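You operate a simulated robot arm through the tools that you are given. There is no shell and no other tool. Be economical: measure what you need, move in short steps, check, and stop when the job is done.

Carry out the task below with a simulated two-armed robot. There is one attempt and no reset: what you move stays moved.

## Task
Open the green table drawer, take the green orange and leave it in the inside of the green table drawer and shut the drawer again. Fetch the roll from the right rollers and set it on the shelf of the tester bench. Take the yellow band from the top of the tester bench and put it on the shelf of the sample table. Put the marker from the shelf of the tester bench on top of the paper band. Stack the brown box labelled "Day 6" from the top of the tester bench on top of the brown box labelled "Day 7". Pick up the bottle that says "Wax" from the top of the tester bench with one hand, pass it to the other hand and put it on the lower right shelf of the wall rack. Lift the brusher hood open. The order is free. Set down upright: roll, band, bottle.

It is judged by the outcome, as a careful person would: the job done as asked, and still so three seconds after it is handed in. It fails if anything else is knocked over, pushed out of place, dropped, spilled or broken.

## Robot
Two 7-joint arms with two-finger parallel grippers on one trunk, on a base that drives. Base frame: it is fixed to the floor where the robot stands at the start and does not move with it; the origin is under the middle of the robot, x ahead of it, y to its left, z up. Readings come in m, degrees, newtons and seconds.
The left shoulder is at the start at [0.094, 0.101, 0.856], the right one opposite. With the tool pointing down near the work surface each hand reaches from about 0.1 to 0.44 m from the robot's upright axis, wherever it stands, measured 20 degrees to its own side. Places, roughly: band [-3, -4.75, 0.75]; bottle [-4, -4.75, 1]; brown box [-3.5, -4.5, 0.75]; brusher hood [-5.9, 3, 1]; green orange (6x6x6 cm) [-1.3, -0.9, 0.4]; green table drawer [0.6, 0, 0.5]; inside of the green table drawer [0.7, 0, 0.5]; lower right shelf of the wall rack [-1.8, -4.8, 0.8]; marker (3x3x7 cm) [-3.5, -4.3, 0.3]; paper band [-5.75, -0.75, 1]; roll (6x6x10 cm) [-0.4, -1.2, 0.7]; shelf of the sample table [-6, -1.3, 0.4]; shelf of the tester bench [-3.5, -4.6, 0.3]. Payload 2.4 kg a hand.
The TCP of each hand is the grasp point between the finger pads, 0.024 m short of the fingertips. In the tool frame z runs along the fingers and y along their closing line. Largest opening 0.068 m; finger width 0.017, thickness 0.01; the body of the gripper, 0.04 by 0.07 m, starts 0.041 m behind the TCP.
Orientation is told as [roll, pitch, yaw] about the base's x, y, z axes, in that order, counted from this pose: with the fingers straight down and closing along the base's y, the tool's x points along the base's -x, its y along +y and its z along -z.

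## Interface
- The arms move only by the tool drive_tool. It takes "left_moves", "right_moves" or both (then of equal length, played together; a hand with none holds still); each is a list of rows, each an object (a shift or turn left out is 0, a gripper value left out holds the last) with "grip": the opening, from 0 (shut) to 1 (fully open); "linear": the shift along the tool's x, y, z in m, a list of three; "dr": the turn, a rotation vector about the tool's x, y, z in degrees, a list of three. In form: [{"grip": grip, "linear": [x, y, z], "dr": [wx, wy, wz]}, ...]. A call has 1 to 12 rows; each row shifts and turns the commanded pose from where the row before left it, along the tool's axes as they then stand. Each row takes 0.2 s and may step no farther than 0.05 m and 8.6 degrees from the row before; otherwise, or with a gripper value out of range, the whole call is refused. A pose out of reach is approached as far as the arm can. The call stops where the force on the tool passes 40 N (or 10 N more than at its start, if that is more) or the arm is blocked; 0.2 s more then pass. The fingers move at their own pace (about 0.072 m/s each) and stop on an object; they squeeze with about 22 N. The grip force told is the motor's: it shows also when the fingers shut on nothing. Time passes only in rows, and 0.2 s behind the last, so rows that do not move let the fingers close. It gives the time, the measured TCP pose, the force on the tool (base axes), the opening and the grip force at its end, in the units of the frame above (readings bear some noise), with the torque about the TCP (base axes, N m) and any sound that the robot's microphone picked up.
- Cameras (640 x 400 px; columns grow to the right, rows downward): "scene" is now at [0.1887, 0.0055, 0.9888]; the picture's right is [0.07, -1.00, 0.00], its down [-0.78, -0.05, -0.63] and it looks along [0.63, 0.04, -0.78] (base axes); focal length 214 px, centre (320, 200). "left" rides on the left gripper at [0.084, -0.011, -0.075] in its tool frame; the picture's right is [0.13, 0.99, 0.00], its down [-0.60, 0.08, -0.79] and it looks along [-0.79, 0.10, 0.61] (tool axes); focal length 251 px, centre (320, 200). "right" rides on the right gripper at [0.084, 0.011, -0.075] in its tool frame; the picture's right is [-0.13, 0.99, 0.00], its down [-0.60, -0.08, -0.79] and it looks along [-0.79, -0.10, 0.61] (tool axes); focal length 251 px, centre (320, 200). There is no depth. A picture from a camera that has moved, and an enlarged one, comes with that camera's place and axes in the base frame and with its lens.
- get_image(camera): a new picture of that camera. No time passes.
- slide_trunk(by): slides the trunk up (or, below 0, down) by that many m; the arms and the scene camera ride with it, the base frame stays. It gives what a move gives, with no picture.
- roll_base(legs): drives the robot by 1 to 6 legs, each [ahead, left, turn to the left] in m, m and degrees, along the robot's own axes; the way and the turn of a leg run together, so that a leg with both is an arc; at most 1.5 m and 180 degrees a leg. The arms and the cameras ride along, it lands a little off, and it stops where it bumps. It gives what a move gives.
- turn_head(pan, tilt): turns the head with the scene camera to pan (to the left, within 86 degrees either way) and tilt (down, from -29 to 69), counted from straight ahead of the robot. It gives what a move gives.
- close_up(camera, box): a new picture of the part [left, top, right, bottom] of that camera's present view, enlarged. No time passes.
- finish_job(): hands the job in; it is judged then, once.

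Go step by step. Nothing tells you exact positions but the pictures and the camera data: compare them with the known pose of the tool, close in by small moves and look again before you grip or let go. The budget is 483 turns and 230 pictures, counting those below and the enlarged ones. Unless the task says otherwise, let go and move clear before handing in, and close with one line.

The tools are called after "Call:" by a JSON object that holds its "method" and its "body". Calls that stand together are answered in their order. drive_tool: Moves the arms, as the interface text tells. Its arguments: {"type":"object","properties":{"left_moves":{"type":"array"},"right_moves":{"type":"array"}},"required":[]} The other tools are called the same way: slide_trunk (by) slides the trunk up or down; roll_base (legs) drives the base; turn_head (pan, tilt) turns the head that bears the scene camera; get_image (camera) takes a picture; close_up (camera, box) takes an enlarged picture of a part of a camera's view; finish_job () hands the job in.

At the start:

```text
t: 0.0
left_tool_pos: [0.3875, 0.165, 0.8219]
left_ee_rot: [0.0, 0.0, 0.1]
left_contact_force: [0.4, -0.2, 0.3]
left_wrist_torque: [0.01, -0.01, 0.01]
left_opening: 0.0676
left_gripper_force: 0.0
right_tool_pos: [0.4282, -0.1528, 0.773]
right_ee_rot: [0.0, 0.0, -0.1]
right_contact_force: [-0.1, -0.8, -0.1]
right_wrist_torque: [0.01, 0.01, 0.01]
right_opening: 0.068
right_gripper_force: 0.0
trunk travel left (down, up): [-0.075, 0.775]
robot x, y, heading: [0.0017, 0.0006, 0.4]
head pan, tilt: [3.8, 51.1]
```

scene: 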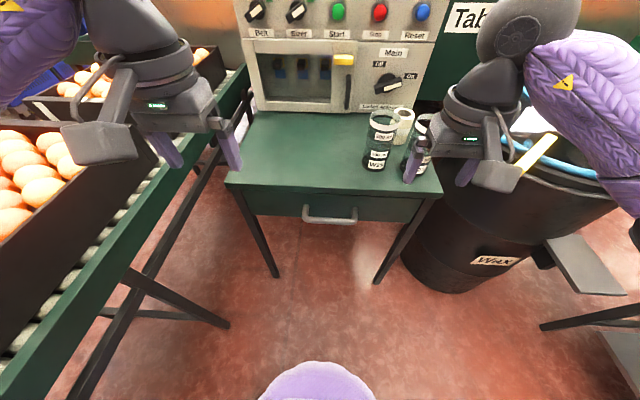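
right: 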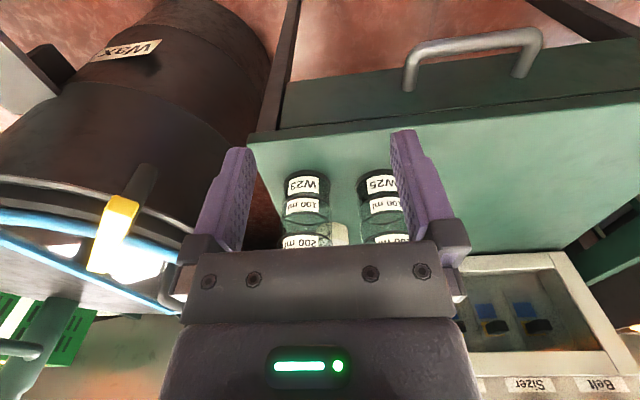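
left: 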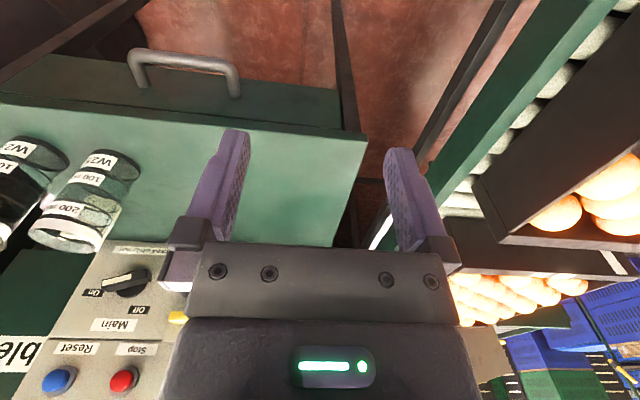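

I see the drawer handle straight ahead, at about [0.48, 0, 0.55]. Before acting I'll look around.

Call:
{"method": "turn_head", "body": {"pan": -80, "tilt": 25}}

Call:
{"method": "get_image", "body": {"camera": "scene"}}

Call:
{"method": "turn_head", "body": {"pan": 80, "tilt": 25}}

Call:
{"method": "get_image", "body": {"camera": "scene"}}

Call:
{"method": "turn_head", "body": {"pan": 0, "tilt": 45}}

Call:
{"method": "get_image", "body": {"camera": "scene"}}

```text
t: 1.6
left_tool_pos: [0.386, 0.1653, 0.8229]
left_ee_rot: [0.0, 0.1, 0.1]
left_contact_force: [-0.1, -0.2, -0.1]
left_wrist_torque: [0.05, 0.02, 0.0]
left_opening: 0.0679
left_gripper_force: 0.0
right_tool_pos: [0.4274, -0.1531, 0.7733]
right_ee_rot: [0.0, -0.1, 0.0]
right_contact_force: [-0.7, -0.8, 0.0]
right_wrist_torque: [0.0, 0.0, -0.01]
right_opening: 0.068
right_gripper_force: 0.1
trunk travel left (down, up): [-0.075, 0.775]
robot x, y, heading: [0.0001, -0.0043, 0.1]
head pan, tilt: [-80.0, 25.0]
```

```text
226 pictures are left
camera scene: at [0.129, -0.0902, 1.0277], right [-0.98, -0.17, 0.0], down [-0.07, 0.42, -0.91], along [0.16, -0.89, -0.42], focal length 214 px, centre (320, 200)
```

scene: 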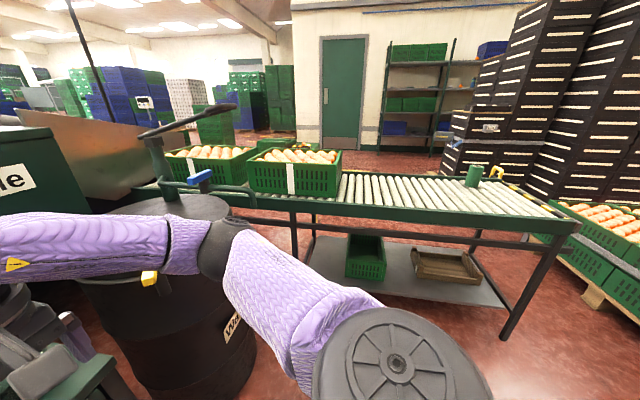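

```text
t: 4.0
left_tool_pos: [0.3868, 0.1646, 0.8227]
left_ee_rot: [-0.1, 0.1, 0.1]
left_contact_force: [0.7, -0.3, 0.7]
left_wrist_torque: [0.01, 0.01, 0.02]
left_opening: 0.0679
left_gripper_force: 0.0
right_tool_pos: [0.4268, -0.1532, 0.7736]
right_ee_rot: [0.1, 0.0, 0.0]
right_contact_force: [0.2, -0.8, -0.2]
right_wrist_torque: [0.01, -0.07, 0.01]
right_opening: 0.0678
right_gripper_force: 0.0
trunk travel left (down, up): [-0.075, 0.775]
robot x, y, heading: [-0.0012, 0.001, 0.1]
head pan, tilt: [80.0, 25.0]
```

```text
225 pictures are left
camera scene: at [0.1289, 0.0912, 1.0278], right [0.98, -0.17, 0.0], down [-0.07, -0.42, -0.91], along [0.16, 0.89, -0.42], focal length 214 px, centre (320, 200)
```

scene: 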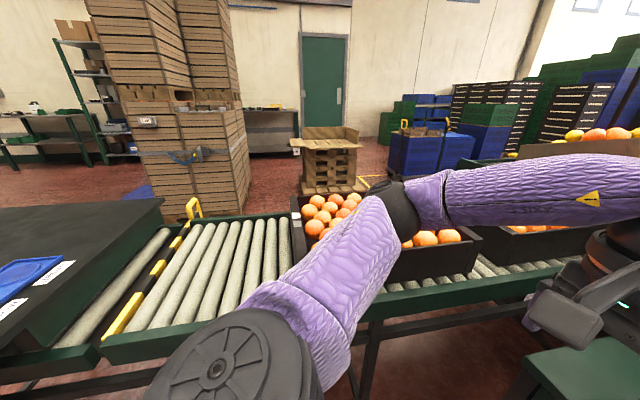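

```text
t: 5.6
left_tool_pos: [0.387, 0.1641, 0.8205]
left_ee_rot: [0.0, 0.1, 0.1]
left_contact_force: [0.1, 0.0, 0.2]
left_wrist_torque: [-0.01, -0.02, -0.01]
left_opening: 0.0681
left_gripper_force: 0.1
right_tool_pos: [0.427, -0.153, 0.7726]
right_ee_rot: [0.0, 0.0, 0.0]
right_contact_force: [0.2, 0.2, -0.4]
right_wrist_torque: [-0.01, 0.02, 0.01]
right_opening: 0.068
right_gripper_force: 0.1
trunk travel left (down, up): [-0.075, 0.775]
robot x, y, heading: [0.0, 0.0009, -0.0]
head pan, tilt: [0.0, 45.0]
```

```text
224 pictures are left
camera scene: at [0.1942, 0.0006, 0.9972], right [0.0, -1.0, 0.0], down [-0.71, 0.0, -0.71], along [0.71, 0.0, -0.71], focal length 214 px, centre (320, 200)
```

scene: 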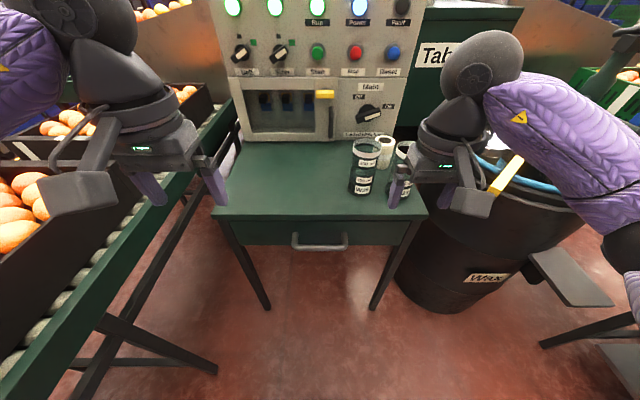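

Call:
{"method": "close_up", "body": {"camera": "scene", "box": [240, 190, 400, 290]}}

Call:
{"method": "close_up", "body": {"camera": "right", "box": [380, 0, 580, 125]}}

```text
4.00 times, centred on (320, 240) of scene
camera zoom: at [0.1942, 0.0006, 0.9972], right [0.0, -1.0, 0.0], down [-0.71, 0.0, -0.71], along [0.71, 0.0, -0.71], focal length 858 px, centre (320, 40)
```

zoom: 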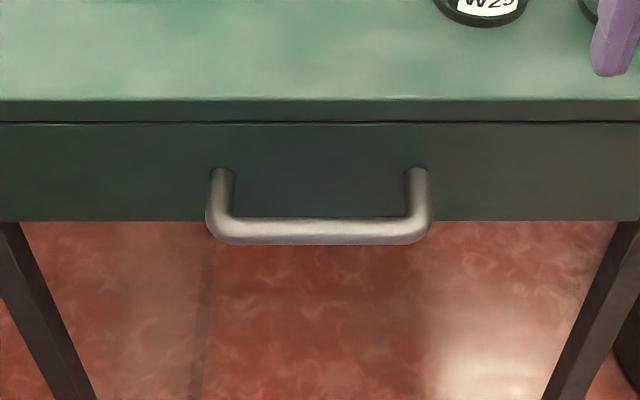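

```text
3.20 times, centred on (480, 62) of right
camera zoom: at [0.3425, -0.1427, 0.8477], right [0.13, 0.99, 0.0], down [0.6, -0.08, 0.79], along [0.79, -0.1, -0.61], focal length 805 px, centre (-192, 640)
```

zoom: 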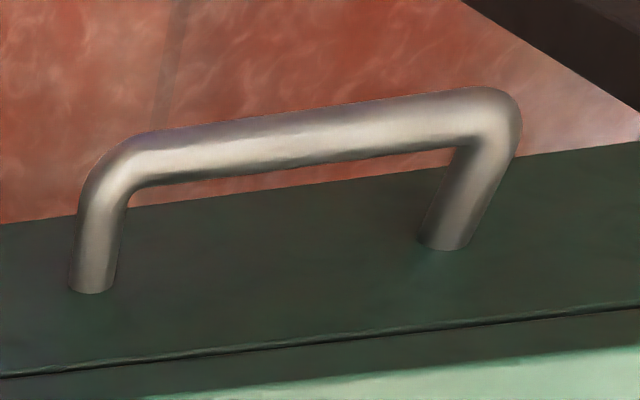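

The bar sits about 3.7 cm ahead of the drawer front at about [0.47, 0, 0.565]. I'll back off a little and turn the right hand to point forward, with the fingers closing vertically.

Call:
{"method": "roll_base", "body": {"legs": [[-0.18, 0, 0]]}}

Call:
{"method": "drive_tool", "body": {"right_moves": [{"dr": [0, 0, 8.2]}, {"dr": [0, 0, 8.2]}, {"dr": [0, 0, 8.2]}, {"dr": [0, 0, 8.2]}, {"dr": [0, 0, 8.2]}, {"dr": [0, 0, 8.2]}, {"dr": [0, 0, 8.2]}, {"dr": [0, 0, 8.2]}, {"dr": [0, 0, 8.2]}, {"dr": [0, 0, 8.2]}, {"dr": [0, 0, 8]}]}}

Call:
{"method": "drive_tool", "body": {"right_moves": [{"dr": [-8.2, 0, 0]}, {"dr": [-8.2, 0, 0]}, {"dr": [-8.2, 0, 0]}, {"dr": [-8.2, 0, 0]}, {"dr": [-8.2, 0, 0]}, {"dr": [-8.2, 0, 0]}, {"dr": [-8.2, 0, 0]}, {"dr": [-8.2, 0, 0]}, {"dr": [-8.2, 0, 0]}, {"dr": [-8.2, 0, 0]}, {"dr": [-8, 0, 0]}]}}

```text
t: 7.1
left_tool_pos: [0.2178, 0.1583, 0.8215]
left_ee_rot: [0.1, 0.1, -0.2]
left_contact_force: [-0.1, -0.5, -0.1]
left_wrist_torque: [-0.02, -0.02, 0.0]
left_opening: 0.0677
left_gripper_force: 0.1
right_tool_pos: [0.2556, -0.1597, 0.773]
right_ee_rot: [0.0, -0.1, -0.3]
right_contact_force: [0.7, 0.4, 0.6]
right_wrist_torque: [-0.03, 0.01, 0.01]
right_opening: 0.068
right_gripper_force: 0.0
trunk travel left (down, up): [-0.075, 0.775]
robot x, y, heading: [-0.1737, -0.0046, -0.1]
head pan, tilt: [0.0, 45.0]
stopped in leg 1: the robot was blocked; the commanded pose is now the measured one
```

```text
t: 9.5
left_tool_pos: [0.2166, 0.1586, 0.8219]
left_ee_rot: [0.1, 0.0, -0.2]
left_contact_force: [-0.7, -0.1, -0.5]
left_wrist_torque: [0.0, 0.04, 0.0]
left_opening: 0.068
left_gripper_force: 0.0
right_tool_pos: [0.2553, -0.1596, 0.773]
right_ee_rot: [0.0, 0.0, -90.4]
right_contact_force: [0.1, -0.2, -0.3]
right_wrist_torque: [-0.01, 0.0, 0.02]
right_opening: 0.0681
right_gripper_force: 0.0
trunk travel left (down, up): [-0.075, 0.775]
robot x, y, heading: [-0.1689, -0.0066, -0.4]
head pan, tilt: [0.0, 45.0]
```

```text
t: 11.9
left_tool_pos: [0.2169, 0.1588, 0.8219]
left_ee_rot: [0.0, 0.0, -0.2]
left_contact_force: [0.4, 0.6, 0.3]
left_wrist_torque: [-0.02, 0.01, 0.02]
left_opening: 0.0681
left_gripper_force: 0.1
right_tool_pos: [0.2742, -0.1713, 0.8053]
right_ee_rot: [73.4, -0.5, -89.1]
right_contact_force: [-0.1, 0.4, 0.8]
right_wrist_torque: [0.0, 0.01, -0.03]
right_opening: 0.068
right_gripper_force: 0.1
right hand out of reach, approached as far as the arm can: row 8, 9, 10, 11
trunk travel left (down, up): [-0.075, 0.775]
robot x, y, heading: [-0.1734, -0.0022, -0.6]
head pan, tilt: [0.0, 45.0]
```

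Call:
{"method": "drive_tool", "body": {"right_moves": [{"linear": [0.023, -0.03, 0.02], "grip": 0.7}, {"linear": [0.023, -0.03, 0.02]}, {"linear": [0.023, -0.03, 0.02]}, {"linear": [0.023, -0.03, 0.02]}, {"linear": [0.023, -0.03, 0.02]}, {"linear": [0.023, -0.03, 0.02]}, {"linear": [0.023, -0.03, 0.02]}]}}

Call:
{"method": "get_image", "body": {"camera": "scene"}}

Call:
{"method": "get_image", "body": {"camera": "right"}}

```text
t: 13.5
left_tool_pos: [0.2176, 0.1584, 0.8225]
left_ee_rot: [0.0, 0.1, -0.1]
left_contact_force: [0.3, 0.8, 0.8]
left_wrist_torque: [-0.01, -0.01, 0.01]
left_opening: 0.0677
left_gripper_force: 0.1
right_tool_pos: [0.2768, -0.1653, 0.8032]
right_ee_rot: [73.0, -0.6, -89.0]
right_contact_force: [0.2, 0.0, 0.4]
right_wrist_torque: [0.01, 0.02, -0.02]
right_opening: 0.0476
right_gripper_force: 0.1
right hand out of reach, approached as far as the arm can: row 1, 2, 3, 4, 5, 6, 7
trunk travel left (down, up): [-0.075, 0.775]
robot x, y, heading: [-0.1665, -0.0039, -0.3]
head pan, tilt: [0.0, 45.0]
```

```text
221 pictures are left
camera scene: at [0.0234, -0.0048, 0.9972], right [-0.01, -1.0, 0.0], down [-0.71, 0.0, -0.71], along [0.71, 0.0, -0.71], focal length 214 px, centre (320, 200)
```

scene: 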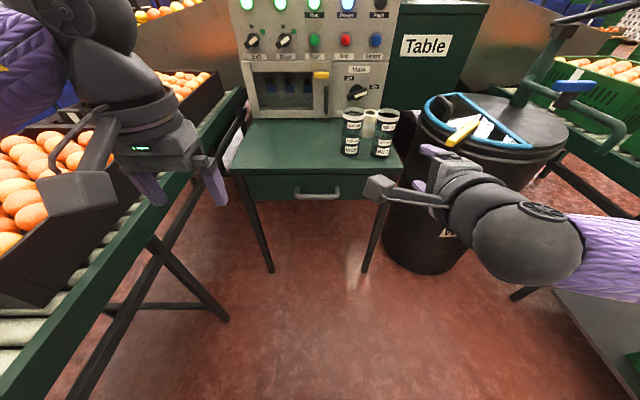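

```text
220 pictures are left
camera right: at [0.2069, -0.0831, 0.8339], right [0.29, -0.11, 0.95], down [-0.77, -0.62, 0.16], along [0.57, -0.78, -0.27], focal length 251 px, centre (320, 200)
```

right: 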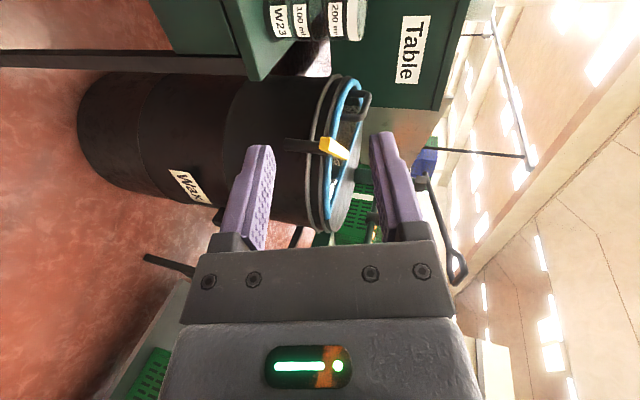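

Call:
{"method": "drive_tool", "body": {"right_moves": [{"dr": [8, 0, 0]}, {"dr": [8, 0, 0]}, {"dr": [8, 0, 0]}, {"dr": [8, 0, 0]}, {"dr": [8, 0, 0]}]}}

```text
t: 14.7
left_tool_pos: [0.2177, 0.1589, 0.8216]
left_ee_rot: [0.0, 0.1, -0.2]
left_contact_force: [0.4, 0.2, -0.3]
left_wrist_torque: [0.02, 0.02, 0.01]
left_opening: 0.0681
left_gripper_force: 0.1
right_tool_pos: [0.2766, -0.1656, 0.8037]
right_ee_rot: [33.1, -0.6, -89.0]
right_contact_force: [0.6, 0.9, -0.6]
right_wrist_torque: [0.02, 0.0, 0.02]
right_opening: 0.0477
right_gripper_force: 0.1
trunk travel left (down, up): [-0.075, 0.775]
robot x, y, heading: [-0.1718, -0.0065, -0.2]
head pan, tilt: [0.0, 45.0]
```

Call:
{"method": "drive_tool", "body": {"right_moves": [{"linear": [0.019, -0.004, 0.038]}, {"linear": [0.019, -0.004, 0.038]}, {"linear": [0.019, -0.004, 0.038]}, {"linear": [0.019, -0.004, 0.038]}, {"linear": [0.019, -0.004, 0.038]}, {"linear": [0.019, -0.004, 0.038]}]}}

Call:
{"method": "drive_tool", "body": {"right_moves": [{"dr": [-8, 0, 0]}, {"dr": [-8, 0, 0]}, {"dr": [-8, 0, 0]}, {"dr": [-8, 0, 0]}, {"dr": [-8, 0, 0]}]}}

```text
t: 16.1
left_tool_pos: [0.2177, 0.1594, 0.822]
left_ee_rot: [0.0, 0.0, -0.2]
left_contact_force: [-0.3, -0.5, 0.0]
left_wrist_torque: [-0.01, 0.0, 0.0]
left_opening: 0.068
left_gripper_force: 0.0
right_tool_pos: [0.3789, -0.0503, 0.5983]
right_ee_rot: [33.3, -0.7, -89.1]
right_contact_force: [-0.3, 0.5, -0.2]
right_wrist_torque: [0.02, -0.02, 0.0]
right_opening: 0.0474
right_gripper_force: 0.0
trunk travel left (down, up): [-0.075, 0.775]
robot x, y, heading: [-0.1729, -0.0047, -0.4]
head pan, tilt: [0.0, 45.0]
```

```text
t: 17.3
left_tool_pos: [0.2181, 0.1592, 0.8234]
left_ee_rot: [-0.1, 0.0, -0.1]
left_contact_force: [1.4, 0.5, -0.1]
left_wrist_torque: [0.01, -0.01, 0.05]
left_opening: 0.0677
left_gripper_force: 0.1
right_tool_pos: [0.3871, -0.0123, 0.6239]
right_ee_rot: [73.0, -0.9, -89.8]
right_contact_force: [-0.3, 0.0, 0.4]
right_wrist_torque: [-0.02, -0.01, -0.02]
right_opening: 0.0476
right_gripper_force: 0.0
right hand out of reach, approached as far as the arm can: row 4, 5
trunk travel left (down, up): [-0.075, 0.775]
robot x, y, heading: [-0.1704, -0.0038, -0.1]
head pan, tilt: [0.0, 45.0]
```

Call:
{"method": "drive_tool", "body": {"right_moves": [{"dr": [8, 0, 0]}, {"linear": [0.006, -0.009, 0.026]}, {"linear": [0.006, -0.009, 0.026]}, {}]}}

Call:
{"method": "get_image", "body": {"camera": "right"}}

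Call:
{"method": "close_up", "body": {"camera": "scene", "box": [220, 140, 420, 265]}}

```text
t: 18.3
left_tool_pos: [0.2179, 0.1583, 0.8224]
left_ee_rot: [-0.1, 0.1, -0.2]
left_contact_force: [0.2, 0.9, -0.1]
left_wrist_torque: [0.03, -0.01, 0.03]
left_opening: 0.0683
left_gripper_force: 0.0
right_tool_pos: [0.4252, -0.0007, 0.5869]
right_ee_rot: [65.3, -0.6, -89.0]
right_contact_force: [0.5, -0.5, 0.1]
right_wrist_torque: [0.01, -0.02, 0.0]
right_opening: 0.0478
right_gripper_force: 0.1
trunk travel left (down, up): [-0.075, 0.775]
robot x, y, heading: [-0.1742, -0.0067, -0.2]
head pan, tilt: [0.0, 45.0]
```

```text
219 pictures are left
camera right: at [0.3602, 0.0818, 0.626], right [0.42, -0.11, 0.9], down [-0.74, -0.61, 0.27], along [0.52, -0.78, -0.34], focal length 251 px, centre (320, 200)
```

right: 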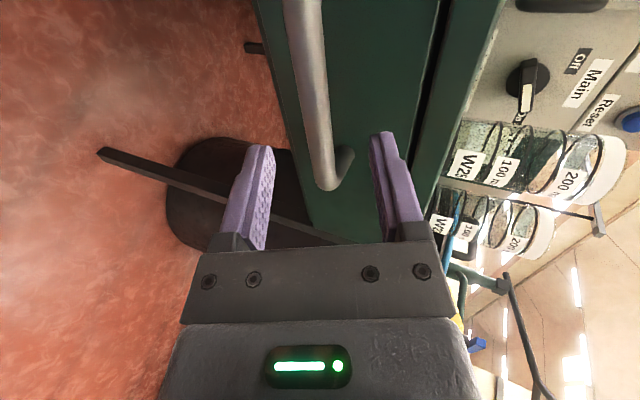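

```text
3.20 times, centred on (320, 202) of scene
camera zoom: at [0.0235, -0.0047, 0.9972], right [-0.01, -1.0, 0.0], down [-0.71, 0.0, -0.71], along [0.71, 0.0, -0.71], focal length 686 px, centre (320, 192)
```

zoom: 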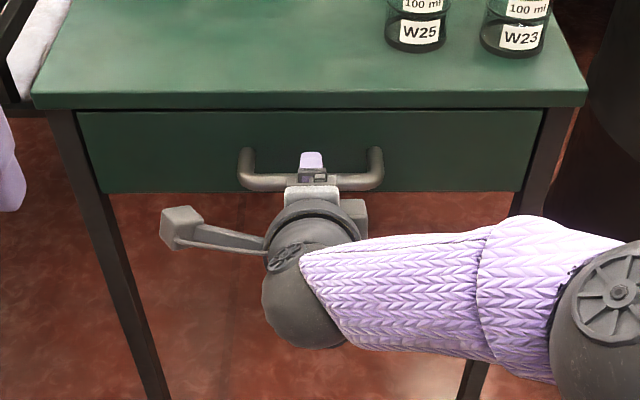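

Call:
{"method": "drive_tool", "body": {"right_moves": [{"linear": [0, 0, 0.02]}, {"linear": [0, 0, 0.018]}, {}]}}

Call:
{"method": "get_image", "body": {"camera": "right"}}

```text
t: 19.1
left_tool_pos: [0.2171, 0.159, 0.8226]
left_ee_rot: [-0.1, 0.2, -0.2]
left_contact_force: [-0.2, 0.7, 0.1]
left_wrist_torque: [-0.02, -0.03, 0.0]
left_opening: 0.0678
left_gripper_force: 0.1
right_tool_pos: [0.4497, -0.0005, 0.5745]
right_ee_rot: [65.2, -0.6, -89.0]
right_contact_force: [-0.7, 0.0, -0.1]
right_wrist_torque: [0.02, -0.01, -0.01]
right_opening: 0.0477
right_gripper_force: 0.0
right hand out of reach, approached as far as the arm can: row 2
trunk travel left (down, up): [-0.075, 0.775]
robot x, y, heading: [-0.1707, -0.008, -0.1]
head pan, tilt: [0.0, 45.0]
```

```text
217 pictures are left
camera right: at [0.3847, 0.0818, 0.6149], right [0.42, -0.11, 0.9], down [-0.74, -0.61, 0.27], along [0.52, -0.78, -0.34], focal length 251 px, centre (320, 200)
```

right: 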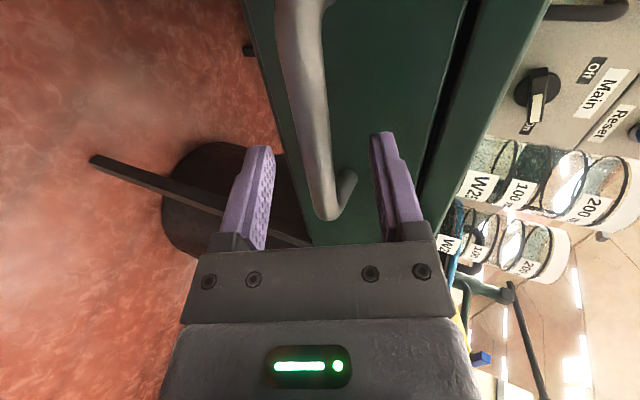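

Call:
{"method": "roll_base", "body": {"legs": [[0.015, 0, 0]]}}

Call:
{"method": "get_image", "body": {"camera": "right"}}

```text
t: 19.9
left_tool_pos: [0.2319, 0.1591, 0.822]
left_ee_rot: [0.0, 0.1, -0.2]
left_contact_force: [0.4, -0.9, 0.1]
left_wrist_torque: [0.01, -0.03, 0.03]
left_opening: 0.0679
left_gripper_force: 0.0
right_tool_pos: [0.465, -0.0011, 0.5755]
right_ee_rot: [65.3, -0.7, -89.0]
right_contact_force: [0.3, 0.0, 0.5]
right_wrist_torque: [0.01, 0.01, -0.03]
right_opening: 0.0478
right_gripper_force: 0.1
trunk travel left (down, up): [-0.075, 0.775]
robot x, y, heading: [-0.1583, -0.0037, -0.1]
head pan, tilt: [0.0, 45.0]
```

```text
216 pictures are left
camera right: at [0.3999, 0.0816, 0.6151], right [0.42, -0.11, 0.9], down [-0.74, -0.61, 0.27], along [0.52, -0.78, -0.34], focal length 251 px, centre (320, 200)
```

right: 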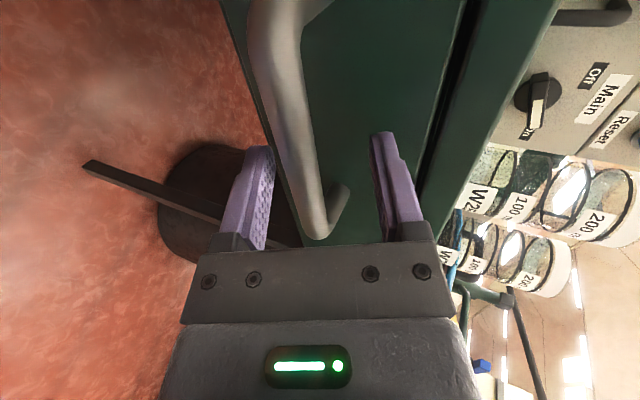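

Call:
{"method": "drive_tool", "body": {"right_moves": [{"linear": [0, -0.006, 0], "grip": 0.4}, {"grip": 0.0}, {"grip": 0.0}, {"grip": 0.0}]}}

Call:
{"method": "get_image", "body": {"camera": "right"}}

```text
t: 20.9
left_tool_pos: [0.2306, 0.1589, 0.8216]
left_ee_rot: [0.0, 0.2, -0.2]
left_contact_force: [-0.4, 1.0, -0.5]
left_wrist_torque: [-0.01, -0.03, -0.01]
left_opening: 0.0681
left_gripper_force: 0.1
right_tool_pos: [0.4617, -0.0015, 0.5684]
right_ee_rot: [65.0, -0.6, -88.9]
right_contact_force: [-13.0, -2.7, -14.1]
right_wrist_torque: [0.37, 0.18, -0.29]
right_opening: 0.0159
right_gripper_force: 35.1
trunk travel left (down, up): [-0.075, 0.775]
robot x, y, heading: [-0.1552, -0.0068, -0.3]
head pan, tilt: [0.0, 45.0]
```

```text
215 pictures are left
camera right: at [0.3967, 0.0815, 0.6083], right [0.42, -0.11, 0.9], down [-0.74, -0.61, 0.27], along [0.52, -0.78, -0.34], focal length 251 px, centre (320, 200)
```

right: 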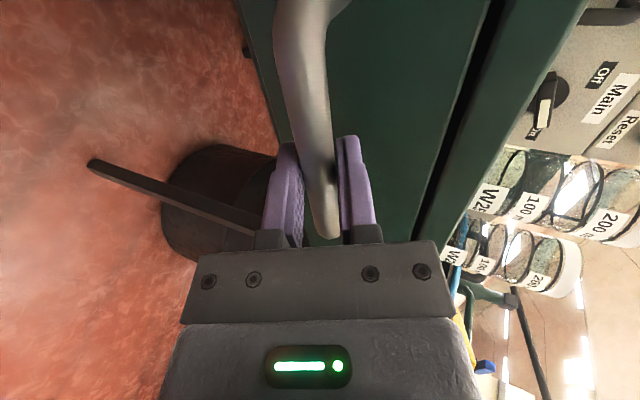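

Call:
{"method": "drive_tool", "body": {"right_moves": [{"linear": [0, -0.003, 0]}, {"linear": [0, -0.0085, -0.018]}, {"linear": [0, -0.0085, -0.018]}, {"linear": [0, -0.0085, -0.018]}, {"linear": [0, -0.0085, -0.018]}]}}

```text
t: 22.1
left_tool_pos: [0.2291, 0.1592, 0.8233]
left_ee_rot: [0.0, -0.1, -0.3]
left_contact_force: [0.6, 0.2, -0.7]
left_wrist_torque: [-0.03, -0.01, 0.03]
left_opening: 0.0677
left_gripper_force: 0.1
right_tool_pos: [0.3821, -0.0021, 0.5694]
right_ee_rot: [65.6, -0.5, -89.1]
right_contact_force: [-0.5, 0.8, 21.9]
right_wrist_torque: [0.4, -0.13, -0.22]
right_opening: 0.0158
right_gripper_force: 34.7
trunk travel left (down, up): [-0.075, 0.775]
robot x, y, heading: [-0.1547, -0.0035, -0.4]
head pan, tilt: [0.0, 45.0]
```

Call:
{"method": "drive_tool", "body": {"right_moves": [{"linear": [0, 0.004, -0.002]}, {"linear": [0, -0.0085, -0.018]}, {"linear": [0, -0.0085, -0.018]}, {"linear": [0, -0.0085, -0.018]}, {"linear": [0, -0.0085, -0.018]}]}}

Call:
{"method": "get_image", "body": {"camera": "scene"}}

```text
t: 23.3
left_tool_pos: [0.2316, 0.159, 0.8221]
left_ee_rot: [0.0, 0.2, -0.2]
left_contact_force: [0.5, 0.2, 0.4]
left_wrist_torque: [0.0, -0.01, -0.01]
left_opening: 0.0678
left_gripper_force: 0.0
right_tool_pos: [0.3001, -0.0025, 0.5692]
right_ee_rot: [65.2, -0.7, -89.0]
right_contact_force: [-2.3, 7.5, -1.5]
right_wrist_torque: [0.51, 0.17, 0.03]
right_opening: 0.0159
right_gripper_force: 35.1
trunk travel left (down, up): [-0.075, 0.775]
robot x, y, heading: [-0.157, -0.0092, -0.4]
head pan, tilt: [0.0, 45.0]
```

```text
214 pictures are left
camera scene: at [0.0386, -0.0043, 0.9971], right [-0.01, -1.0, 0.0], down [-0.71, 0.0, -0.71], along [0.71, 0.0, -0.71], focal length 214 px, centre (320, 200)
```

scene: 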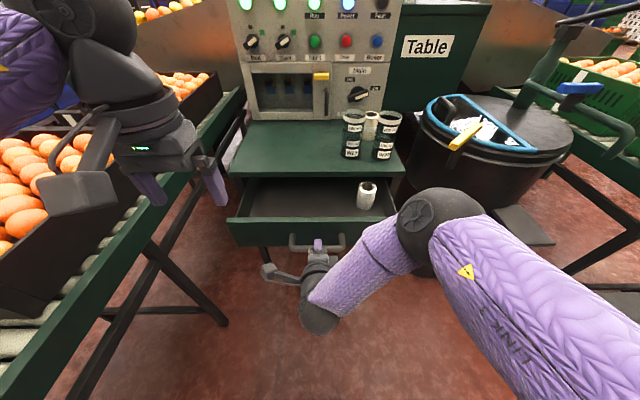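

Call:
{"method": "drive_tool", "body": {"right_moves": [{"linear": [0, -0.0085, -0.018]}, {"linear": [0, -0.0085, -0.018]}, {"grip": 0.7}, {"grip": 0.7}, {"linear": [0, 0, -0.03]}, {"linear": [0, 0, -0.03]}]}}

Call:
{"method": "get_image", "body": {"camera": "scene"}}

```text
t: 24.7
left_tool_pos: [0.2315, 0.1586, 0.8223]
left_ee_rot: [0.0, 0.1, -0.1]
left_contact_force: [-0.1, -0.5, 0.3]
left_wrist_torque: [0.03, 0.01, 0.01]
left_opening: 0.0679
left_gripper_force: 0.1
right_tool_pos: [0.209, -0.0052, 0.5946]
right_ee_rot: [65.3, -0.6, -89.1]
right_contact_force: [-0.2, 0.5, -0.8]
right_wrist_torque: [0.0, 0.04, 0.0]
right_opening: 0.0478
right_gripper_force: 0.1
trunk travel left (down, up): [-0.075, 0.775]
robot x, y, heading: [-0.157, -0.0006, -0.2]
head pan, tilt: [0.0, 45.0]
```

```text
213 pictures are left
camera scene: at [0.0386, -0.0048, 0.9971], right [-0.01, -1.0, 0.0], down [-0.71, 0.0, -0.71], along [0.71, 0.0, -0.71], focal length 214 px, centre (320, 200)
```

scene: 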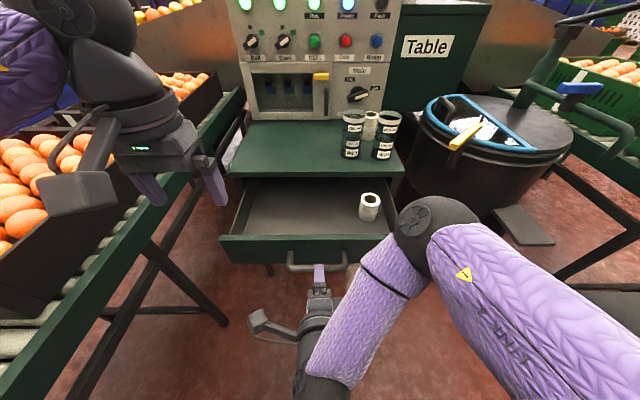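

Drawer is open ~20 cm. Now I tuck the right hand and look for a route to the orange behind me.

Call:
{"method": "drive_tool", "body": {"right_moves": [{"linear": [-0.025, 0.034, -0.016]}, {"linear": [-0.025, 0.034, -0.016]}, {"linear": [-0.025, 0.034, -0.016]}, {"linear": [-0.025, 0.034, -0.016]}, {"linear": [-0.025, 0.034, -0.016]}, {"linear": [-0.025, 0.034, -0.016]}]}}

Call:
{"method": "drive_tool", "body": {"right_moves": [{"dr": [8.2, 0, 0]}, {"dr": [8.2, 0, 0]}, {"dr": [8.2, 0, 0]}, {"dr": [8.2, 0, 0]}, {"dr": [8.2, 0, 0]}, {"dr": [8.2, 0, 0]}, {"dr": [8.2, 0, 0]}, {"dr": [8, 0, 0]}]}}

Call:
{"method": "turn_head", "body": {"pan": -86, "tilt": 45}}

Call:
{"method": "get_image", "body": {"camera": "scene"}}

```text
t: 26.1
left_tool_pos: [0.2324, 0.1584, 0.8221]
left_ee_rot: [0.0, 0.1, -0.2]
left_contact_force: [-0.8, 0.8, -0.7]
left_wrist_torque: [0.01, -0.02, 0.03]
left_opening: 0.068
left_gripper_force: 0.2
right_tool_pos: [0.2744, -0.1171, 0.8021]
right_ee_rot: [65.2, -0.6, -89.0]
right_contact_force: [0.4, -0.5, 0.9]
right_wrist_torque: [-0.02, 0.02, -0.03]
right_opening: 0.0475
right_gripper_force: 0.1
right hand out of reach, approached as far as the arm can: row 3, 4, 5, 6
trunk travel left (down, up): [-0.075, 0.775]
robot x, y, heading: [-0.155, -0.0038, -0.1]
head pan, tilt: [0.0, 45.0]
```

```text
t: 27.9
left_tool_pos: [0.2326, 0.1585, 0.8229]
left_ee_rot: [0.0, 0.1, -0.2]
left_contact_force: [0.1, 0.2, 0.5]
left_wrist_torque: [0.02, -0.02, 0.01]
left_opening: 0.0679
left_gripper_force: 0.0
right_tool_pos: [0.2741, -0.1171, 0.8007]
right_ee_rot: [-0.3, -0.6, -89.0]
right_contact_force: [-0.7, -0.2, 0.1]
right_wrist_torque: [0.01, 0.03, 0.0]
right_opening: 0.0475
right_gripper_force: 0.1
trunk travel left (down, up): [-0.075, 0.775]
robot x, y, heading: [-0.1557, -0.0057, -0.3]
head pan, tilt: [0.0, 45.0]
```

```text
t: 29.5
left_tool_pos: [0.2317, 0.1584, 0.8236]
left_ee_rot: [0.1, 0.1, -0.2]
left_contact_force: [0.4, 0.2, 0.0]
left_wrist_torque: [0.03, -0.02, 0.02]
left_opening: 0.0681
left_gripper_force: 0.1
right_tool_pos: [0.2741, -0.1175, 0.8009]
right_ee_rot: [-0.1, -0.6, -89.0]
right_contact_force: [0.5, -0.1, 0.2]
right_wrist_torque: [0.02, -0.01, 0.01]
right_opening: 0.0478
right_gripper_force: 0.1
trunk travel left (down, up): [-0.075, 0.775]
robot x, y, heading: [-0.155, -0.0038, -0.2]
head pan, tilt: [-85.9, 45.0]
```

```text
212 pictures are left
camera scene: at [-0.0374, -0.0856, 0.9972], right [-1.0, -0.07, 0.0], down [-0.05, 0.71, -0.71], along [0.05, -0.71, -0.71], focal length 214 px, centre (320, 200)
```

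scene: 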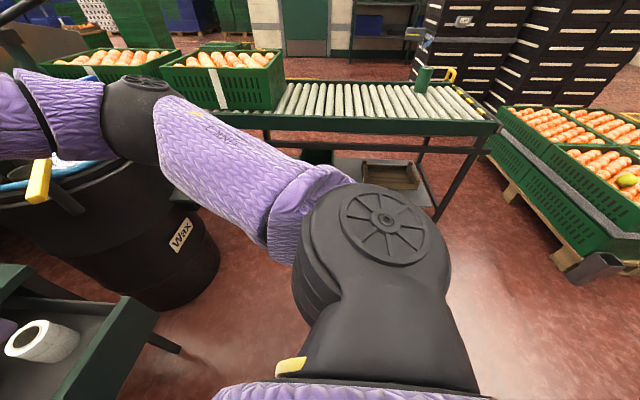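

Call:
{"method": "roll_base", "body": {"legs": [[0, 0, -60]]}}

Call:
{"method": "turn_head", "body": {"pan": -86, "tilt": 40}}

Call:
{"method": "get_image", "body": {"camera": "scene"}}

Call:
{"method": "turn_head", "body": {"pan": -30, "tilt": 40}}

Call:
{"method": "get_image", "body": {"camera": "scene"}}

```text
t: 32.5
left_tool_pos: [0.1789, -0.2603, 0.8228]
left_ee_rot: [0.0, 0.1, -60.3]
left_contact_force: [0.3, 0.4, -0.3]
left_wrist_torque: [-0.02, 0.01, -0.02]
left_opening: 0.0679
left_gripper_force: 0.0
right_tool_pos: [-0.0404, -0.4325, 0.8016]
right_ee_rot: [-0.1, -0.7, -149.2]
right_contact_force: [0.3, -0.2, -0.5]
right_wrist_torque: [0.0, -0.01, 0.01]
right_opening: 0.0478
right_gripper_force: 0.0
trunk travel left (down, up): [-0.075, 0.775]
robot x, y, heading: [-0.155, -0.0045, -60.4]
head pan, tilt: [-85.9, 45.0]
```

```text
t: 33.2
left_tool_pos: [0.179, -0.2596, 0.8226]
left_ee_rot: [0.0, 0.1, -60.2]
left_contact_force: [0.5, 0.6, 0.1]
left_wrist_torque: [-0.01, -0.01, 0.0]
left_opening: 0.0681
left_gripper_force: 0.1
right_tool_pos: [-0.0403, -0.4329, 0.802]
right_ee_rot: [-0.1, -0.7, -149.3]
right_contact_force: [-0.4, 0.6, 0.0]
right_wrist_torque: [0.01, -0.02, -0.02]
right_opening: 0.0476
right_gripper_force: 0.0
trunk travel left (down, up): [-0.075, 0.775]
robot x, y, heading: [-0.156, -0.0048, -60.5]
head pan, tilt: [-85.9, 40.0]
```

```text
211 pictures are left
camera scene: at [-0.1699, -0.1477, 1.0044], right [-0.55, 0.83, 0.0], down [0.54, 0.36, -0.77], along [-0.64, -0.42, -0.64], focal length 214 px, centre (320, 200)
```

scene: 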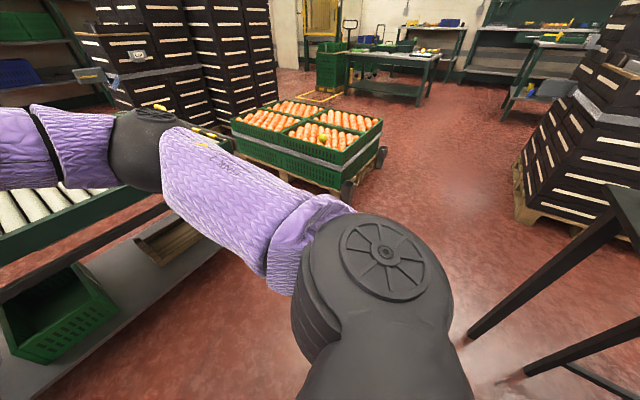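

```text
t: 34.5
left_tool_pos: [0.1782, -0.2595, 0.8229]
left_ee_rot: [0.0, 0.1, -60.4]
left_contact_force: [-0.1, 0.7, -1.4]
left_wrist_torque: [-0.03, -0.03, 0.03]
left_opening: 0.0679
left_gripper_force: 0.0
right_tool_pos: [-0.0403, -0.4337, 0.8009]
right_ee_rot: [-0.1, -0.7, -149.2]
right_contact_force: [0.2, 0.8, 0.2]
right_wrist_torque: [0.04, 0.01, -0.02]
right_opening: 0.0478
right_gripper_force: 0.1
trunk travel left (down, up): [-0.075, 0.775]
robot x, y, heading: [-0.1566, -0.0031, -60.5]
head pan, tilt: [-30.0, 40.0]
```

```text
210 pictures are left
camera scene: at [-0.0999, -0.1857, 1.0044], right [-1.0, 0.01, 0.0], down [0.01, 0.64, -0.77], along [-0.01, -0.77, -0.64], focal length 214 px, centre (320, 200)
```

scene: 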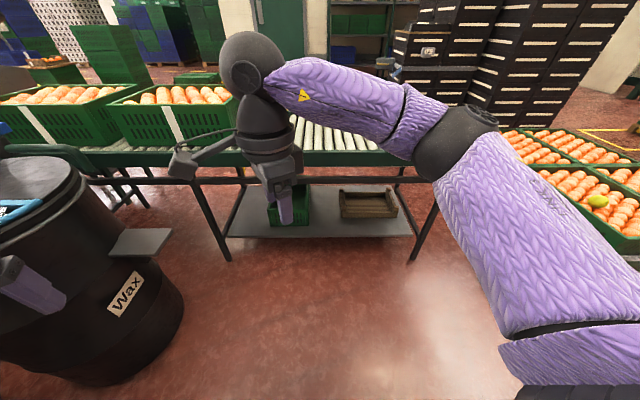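

Call:
{"method": "roll_base", "body": {"legs": [[0, 0, -85], [0.55, 0, 0]]}}

Call:
{"method": "turn_head", "body": {"pan": 0, "tilt": 40}}

Call:
{"method": "get_image", "body": {"camera": "scene"}}

```text
t: 41.3
left_tool_pos: [-0.8406, -0.6602, 0.8218]
left_ee_rot: [0.1, 0.1, -146.1]
left_contact_force: [-0.1, 0.4, 0.6]
left_wrist_torque: [0.01, 0.0, 0.01]
left_opening: 0.0679
left_gripper_force: 0.1
right_tool_pos: [-1.0295, -0.4534, 0.8009]
right_ee_rot: [-0.1, -0.8, 125.1]
right_contact_force: [0.1, -0.4, -0.3]
right_wrist_torque: [0.0, 0.02, 0.01]
right_opening: 0.0475
right_gripper_force: 0.1
trunk travel left (down, up): [-0.075, 0.775]
robot x, y, heading: [-0.6055, -0.3065, -146.1]
head pan, tilt: [-30.0, 40.0]
```

```text
t: 42.2
left_tool_pos: [-0.8388, -0.6586, 0.8223]
left_ee_rot: [0.0, 0.1, -146.0]
left_contact_force: [-0.7, 0.2, -0.1]
left_wrist_torque: [0.01, 0.04, 0.0]
left_opening: 0.0681
left_gripper_force: 0.1
right_tool_pos: [-1.0281, -0.4523, 0.8005]
right_ee_rot: [-0.1, -0.7, 125.1]
right_contact_force: [-1.1, 0.4, -0.4]
right_wrist_torque: [-0.03, -0.03, -0.03]
right_opening: 0.0477
right_gripper_force: 0.0
trunk travel left (down, up): [-0.075, 0.775]
robot x, y, heading: [-0.6095, -0.309, -146.3]
head pan, tilt: [0.0, 40.0]
```

```text
209 pictures are left
camera scene: at [-0.7711, -0.415, 1.0044], right [-0.56, 0.83, 0.0], down [0.53, 0.36, -0.77], along [-0.64, -0.43, -0.64], focal length 214 px, centre (320, 200)
```

scene: 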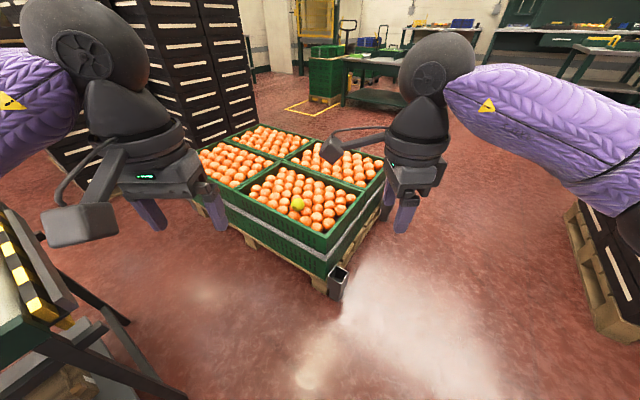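

Call:
{"method": "close_up", "body": {"camera": "scene", "box": [220, 150, 380, 250]}}

```text
4.00 times, centred on (300, 200) of scene
camera zoom: at [-0.7711, -0.415, 1.0044], right [-0.56, 0.83, 0.0], down [0.53, 0.36, -0.77], along [-0.64, -0.43, -0.64], focal length 858 px, centre (400, 200)
```

zoom: 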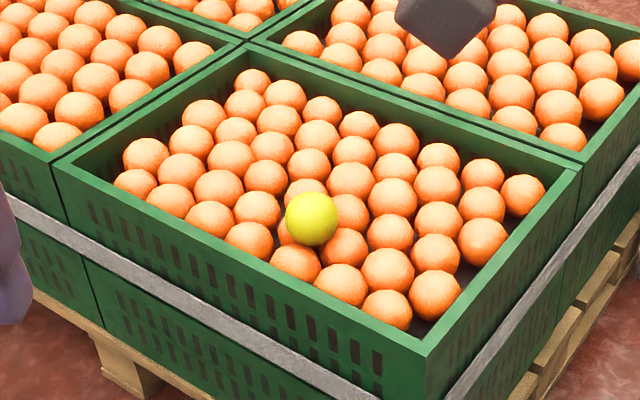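

Call:
{"method": "roll_base", "body": {"legs": [[0, 0, -34], [0.3, 0, 0], [0, 0.25, 0]]}}

Call:
{"method": "turn_head", "body": {"pan": 10, "tilt": 60}}

Call:
{"method": "get_image", "body": {"camera": "scene"}}

```text
t: 47.3
left_tool_pos: [-1.2982, -0.7174, 0.8223]
left_ee_rot: [0.0, 0.1, 179.9]
left_contact_force: [-0.1, -0.2, 0.4]
left_wrist_torque: [0.01, 0.01, -0.01]
left_opening: 0.0683
left_gripper_force: 0.1
right_tool_pos: [-1.3406, -0.4411, 0.7995]
right_ee_rot: [-0.2, -0.7, 91.0]
right_contact_force: [0.3, 0.4, -0.9]
right_wrist_torque: [-0.02, -0.05, 0.02]
right_opening: 0.0477
right_gripper_force: 0.1
trunk travel left (down, up): [-0.075, 0.775]
robot x, y, heading: [-0.911, -0.5531, 179.9]
head pan, tilt: [0.0, 40.0]
```

```text
t: 48.1
left_tool_pos: [-1.297, -0.7181, 0.8234]
left_ee_rot: [0.0, 0.1, 179.9]
left_contact_force: [0.1, -0.1, -0.1]
left_wrist_torque: [0.01, 0.02, 0.03]
left_opening: 0.0681
left_gripper_force: 0.1
right_tool_pos: [-1.3392, -0.4419, 0.801]
right_ee_rot: [-0.1, -0.6, 91.3]
right_contact_force: [-0.5, 0.6, 0.9]
right_wrist_torque: [0.02, 0.01, 0.0]
right_opening: 0.0474
right_gripper_force: 0.0
trunk travel left (down, up): [-0.075, 0.775]
robot x, y, heading: [-0.9144, -0.555, 179.9]
head pan, tilt: [10.0, 60.0]
```

```text
207 pictures are left
camera scene: at [-1.0855, -0.564, 0.9777], right [-0.17, 0.99, 0.0], down [0.85, 0.15, -0.5], along [-0.49, -0.09, -0.87], focal length 214 px, centre (320, 200)
```

scene: 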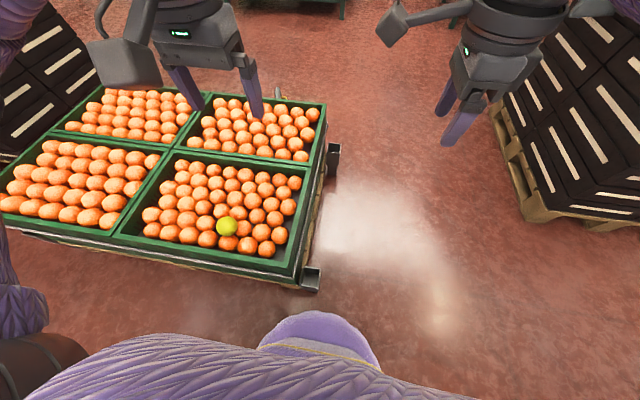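

Call:
{"method": "roll_base", "body": {"legs": [[0, 0.145, 0]]}}

Call:
{"method": "drive_tool", "body": {"left_moves": [{"linear": [0, 0, 0.05]}, {"linear": [0, 0, 0.05]}, {"linear": [0, 0, 0.05]}, {"linear": [0, 0, 0.05]}, {"linear": [0, 0, 0.04]}]}}

Call:
{"method": "get_image", "body": {"camera": "left"}}

Call:
{"method": "get_image", "body": {"camera": "scene"}}

```text
t: 49.5
left_tool_pos: [-1.2983, -0.8627, 0.8225]
left_ee_rot: [0.0, 0.2, 179.9]
left_contact_force: [-0.4, 0.3, 0.1]
left_wrist_torque: [-0.05, 0.01, 0.0]
left_opening: 0.068
left_gripper_force: 0.1
right_tool_pos: [-1.3404, -0.5861, 0.8008]
right_ee_rot: [-0.1, -0.7, 91.1]
right_contact_force: [-0.3, 0.2, -0.5]
right_wrist_torque: [0.0, -0.01, -0.01]
right_opening: 0.0474
right_gripper_force: 0.0
trunk travel left (down, up): [-0.075, 0.775]
robot x, y, heading: [-0.9104, -0.7006, 179.7]
head pan, tilt: [10.0, 60.0]
```

```text
t: 50.7
left_tool_pos: [-1.2988, -0.8618, 0.5807]
left_ee_rot: [0.0, 0.0, 179.9]
left_contact_force: [0.1, -0.4, -0.1]
left_wrist_torque: [0.03, -0.03, -0.01]
left_opening: 0.068
left_gripper_force: 0.1
right_tool_pos: [-1.3405, -0.5861, 0.8012]
right_ee_rot: [-0.2, -0.7, 91.1]
right_contact_force: [0.0, 0.6, -0.1]
right_wrist_torque: [0.01, -0.01, 0.02]
right_opening: 0.0473
right_gripper_force: 0.0
trunk travel left (down, up): [-0.075, 0.775]
robot x, y, heading: [-0.9107, -0.6984, 179.7]
head pan, tilt: [10.0, 60.0]
```

```text
206 pictures are left
camera left: at [-1.214, -0.8511, 0.6571], right [0.13, -0.99, 0.0], down [-0.6, -0.08, 0.79], along [-0.79, -0.1, -0.61], focal length 251 px, centre (320, 200)
```

left: 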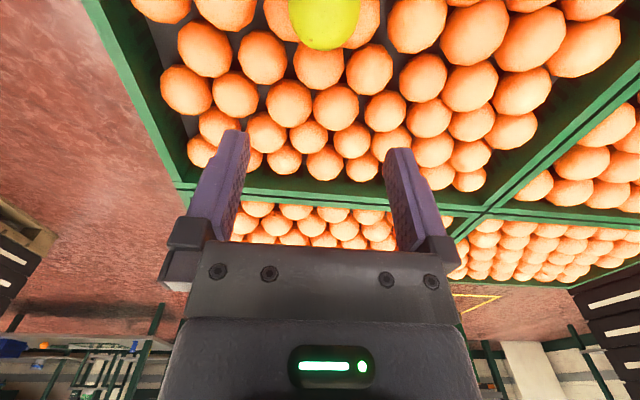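

```text
205 pictures are left
camera scene: at [-1.0858, -0.7091, 0.9777], right [-0.17, 0.99, 0.0], down [0.85, 0.15, -0.5], along [-0.49, -0.09, -0.87], focal length 214 px, centre (320, 200)
```

scene: 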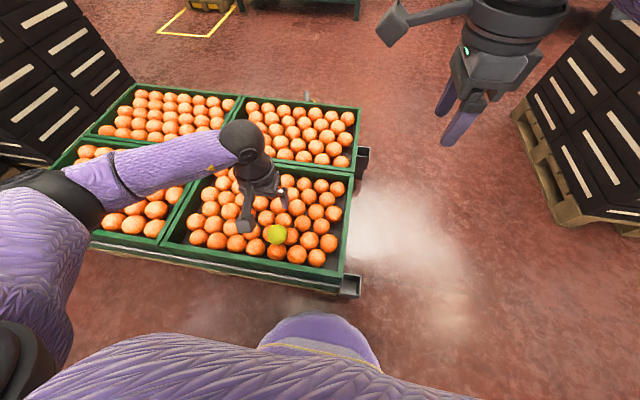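

Call:
{"method": "drive_tool", "body": {"left_moves": [{"linear": [0.022, 0.005, 0.03], "grip": 1}, {"linear": [0, 0, 0.04]}, {"linear": [0, 0, 0.03]}, {}]}}

Call:
{"method": "get_image", "body": {"camera": "left"}}

Call:
{"method": "close_up", "body": {"camera": "scene", "box": [200, 170, 360, 270]}}

```text
t: 51.7
left_tool_pos: [-1.2757, -0.868, 0.4812]
left_ee_rot: [0.0, 0.1, 179.9]
left_contact_force: [-0.8, 0.0, -0.5]
left_wrist_torque: [-0.01, -0.02, 0.03]
left_opening: 0.0681
left_gripper_force: 0.1
right_tool_pos: [-1.3399, -0.5861, 0.8013]
right_ee_rot: [-0.1, -0.7, 91.1]
right_contact_force: [0.0, -0.6, -0.1]
right_wrist_torque: [0.0, -0.05, 0.02]
right_opening: 0.0476
right_gripper_force: 0.1
trunk travel left (down, up): [-0.075, 0.775]
robot x, y, heading: [-0.909, -0.6978, 179.6]
head pan, tilt: [10.0, 60.0]
```

```text
204 pictures are left
camera left: at [-1.1916, -0.8569, 0.5585], right [0.13, -0.99, 0.0], down [-0.61, -0.08, 0.79], along [-0.79, -0.1, -0.61], focal length 251 px, centre (320, 200)
```

left: 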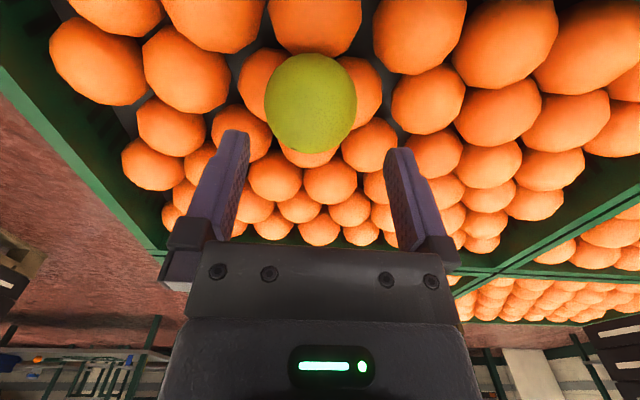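

```text
4.00 times, centred on (280, 220) of scene
camera zoom: at [-1.0859, -0.7091, 0.9777], right [-0.17, 0.99, 0.0], down [0.85, 0.15, -0.5], along [-0.49, -0.09, -0.87], focal length 858 px, centre (480, 120)
```

zoom: 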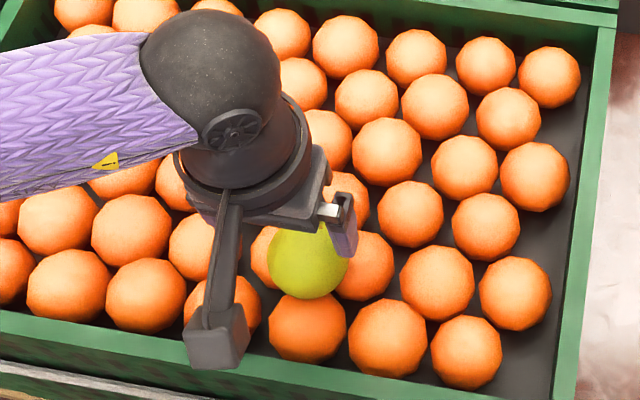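

Call:
{"method": "drive_tool", "body": {"left_moves": [{"linear": [-0.004, -0.005, 0.035]}, {"linear": [0, 0, 0.025]}, {}]}}

Call:
{"method": "get_image", "body": {"camera": "left"}}

```text
t: 52.5
left_tool_pos: [-1.2794, -0.8616, 0.4227]
left_ee_rot: [-0.1, 0.1, 180.0]
left_contact_force: [-0.3, 0.5, 0.2]
left_wrist_torque: [0.02, 0.0, -0.01]
left_opening: 0.0679
left_gripper_force: 0.2
right_tool_pos: [-1.3401, -0.5864, 0.8005]
right_ee_rot: [0.0, -0.8, 91.1]
right_contact_force: [0.0, -1.0, 0.0]
right_wrist_torque: [-0.01, -0.01, -0.01]
right_opening: 0.0476
right_gripper_force: 0.0
trunk travel left (down, up): [-0.075, 0.775]
robot x, y, heading: [-0.91, -0.6995, 179.9]
head pan, tilt: [10.0, 60.0]
```

```text
202 pictures are left
camera left: at [-1.1956, -0.8516, 0.4983], right [0.13, -0.99, 0.0], down [-0.61, -0.08, 0.79], along [-0.79, -0.1, -0.61], focal length 251 px, centre (320, 200)
```

left: 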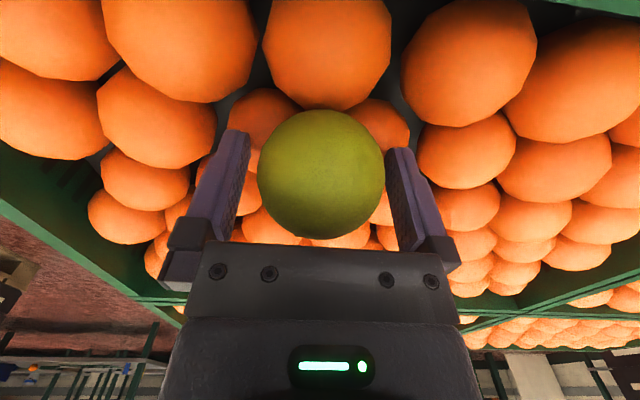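

Call:
{"method": "drive_tool", "body": {"left_moves": [{"linear": [-0.003, 0, 0.005]}, {"grip": 0.5}, {"grip": 0.5}, {"grip": 0.5}]}}

```text
t: 53.0
left_tool_pos: [-1.2812, -0.8623, 0.4197]
left_ee_rot: [0.0, 0.0, -180.0]
left_contact_force: [6.4, -0.7, 33.0]
left_wrist_torque: [-0.35, -0.14, 0.01]
left_opening: 0.0553
left_gripper_force: 13.2
right_tool_pos: [-1.338, -0.5848, 0.802]
right_ee_rot: [0.1, -0.6, 91.2]
right_contact_force: [-0.2, 1.0, -0.2]
right_wrist_torque: [0.0, 0.05, -0.01]
right_opening: 0.0476
right_gripper_force: 0.1
trunk travel left (down, up): [-0.075, 0.775]
robot x, y, heading: [-0.9081, -0.698, 179.9]
head pan, tilt: [10.0, 60.0]
stopped in row 2 (left hand): the force on the tool passed its limit at 45 N (the readings are from after the stop); the commanded pose is now the measured one
```

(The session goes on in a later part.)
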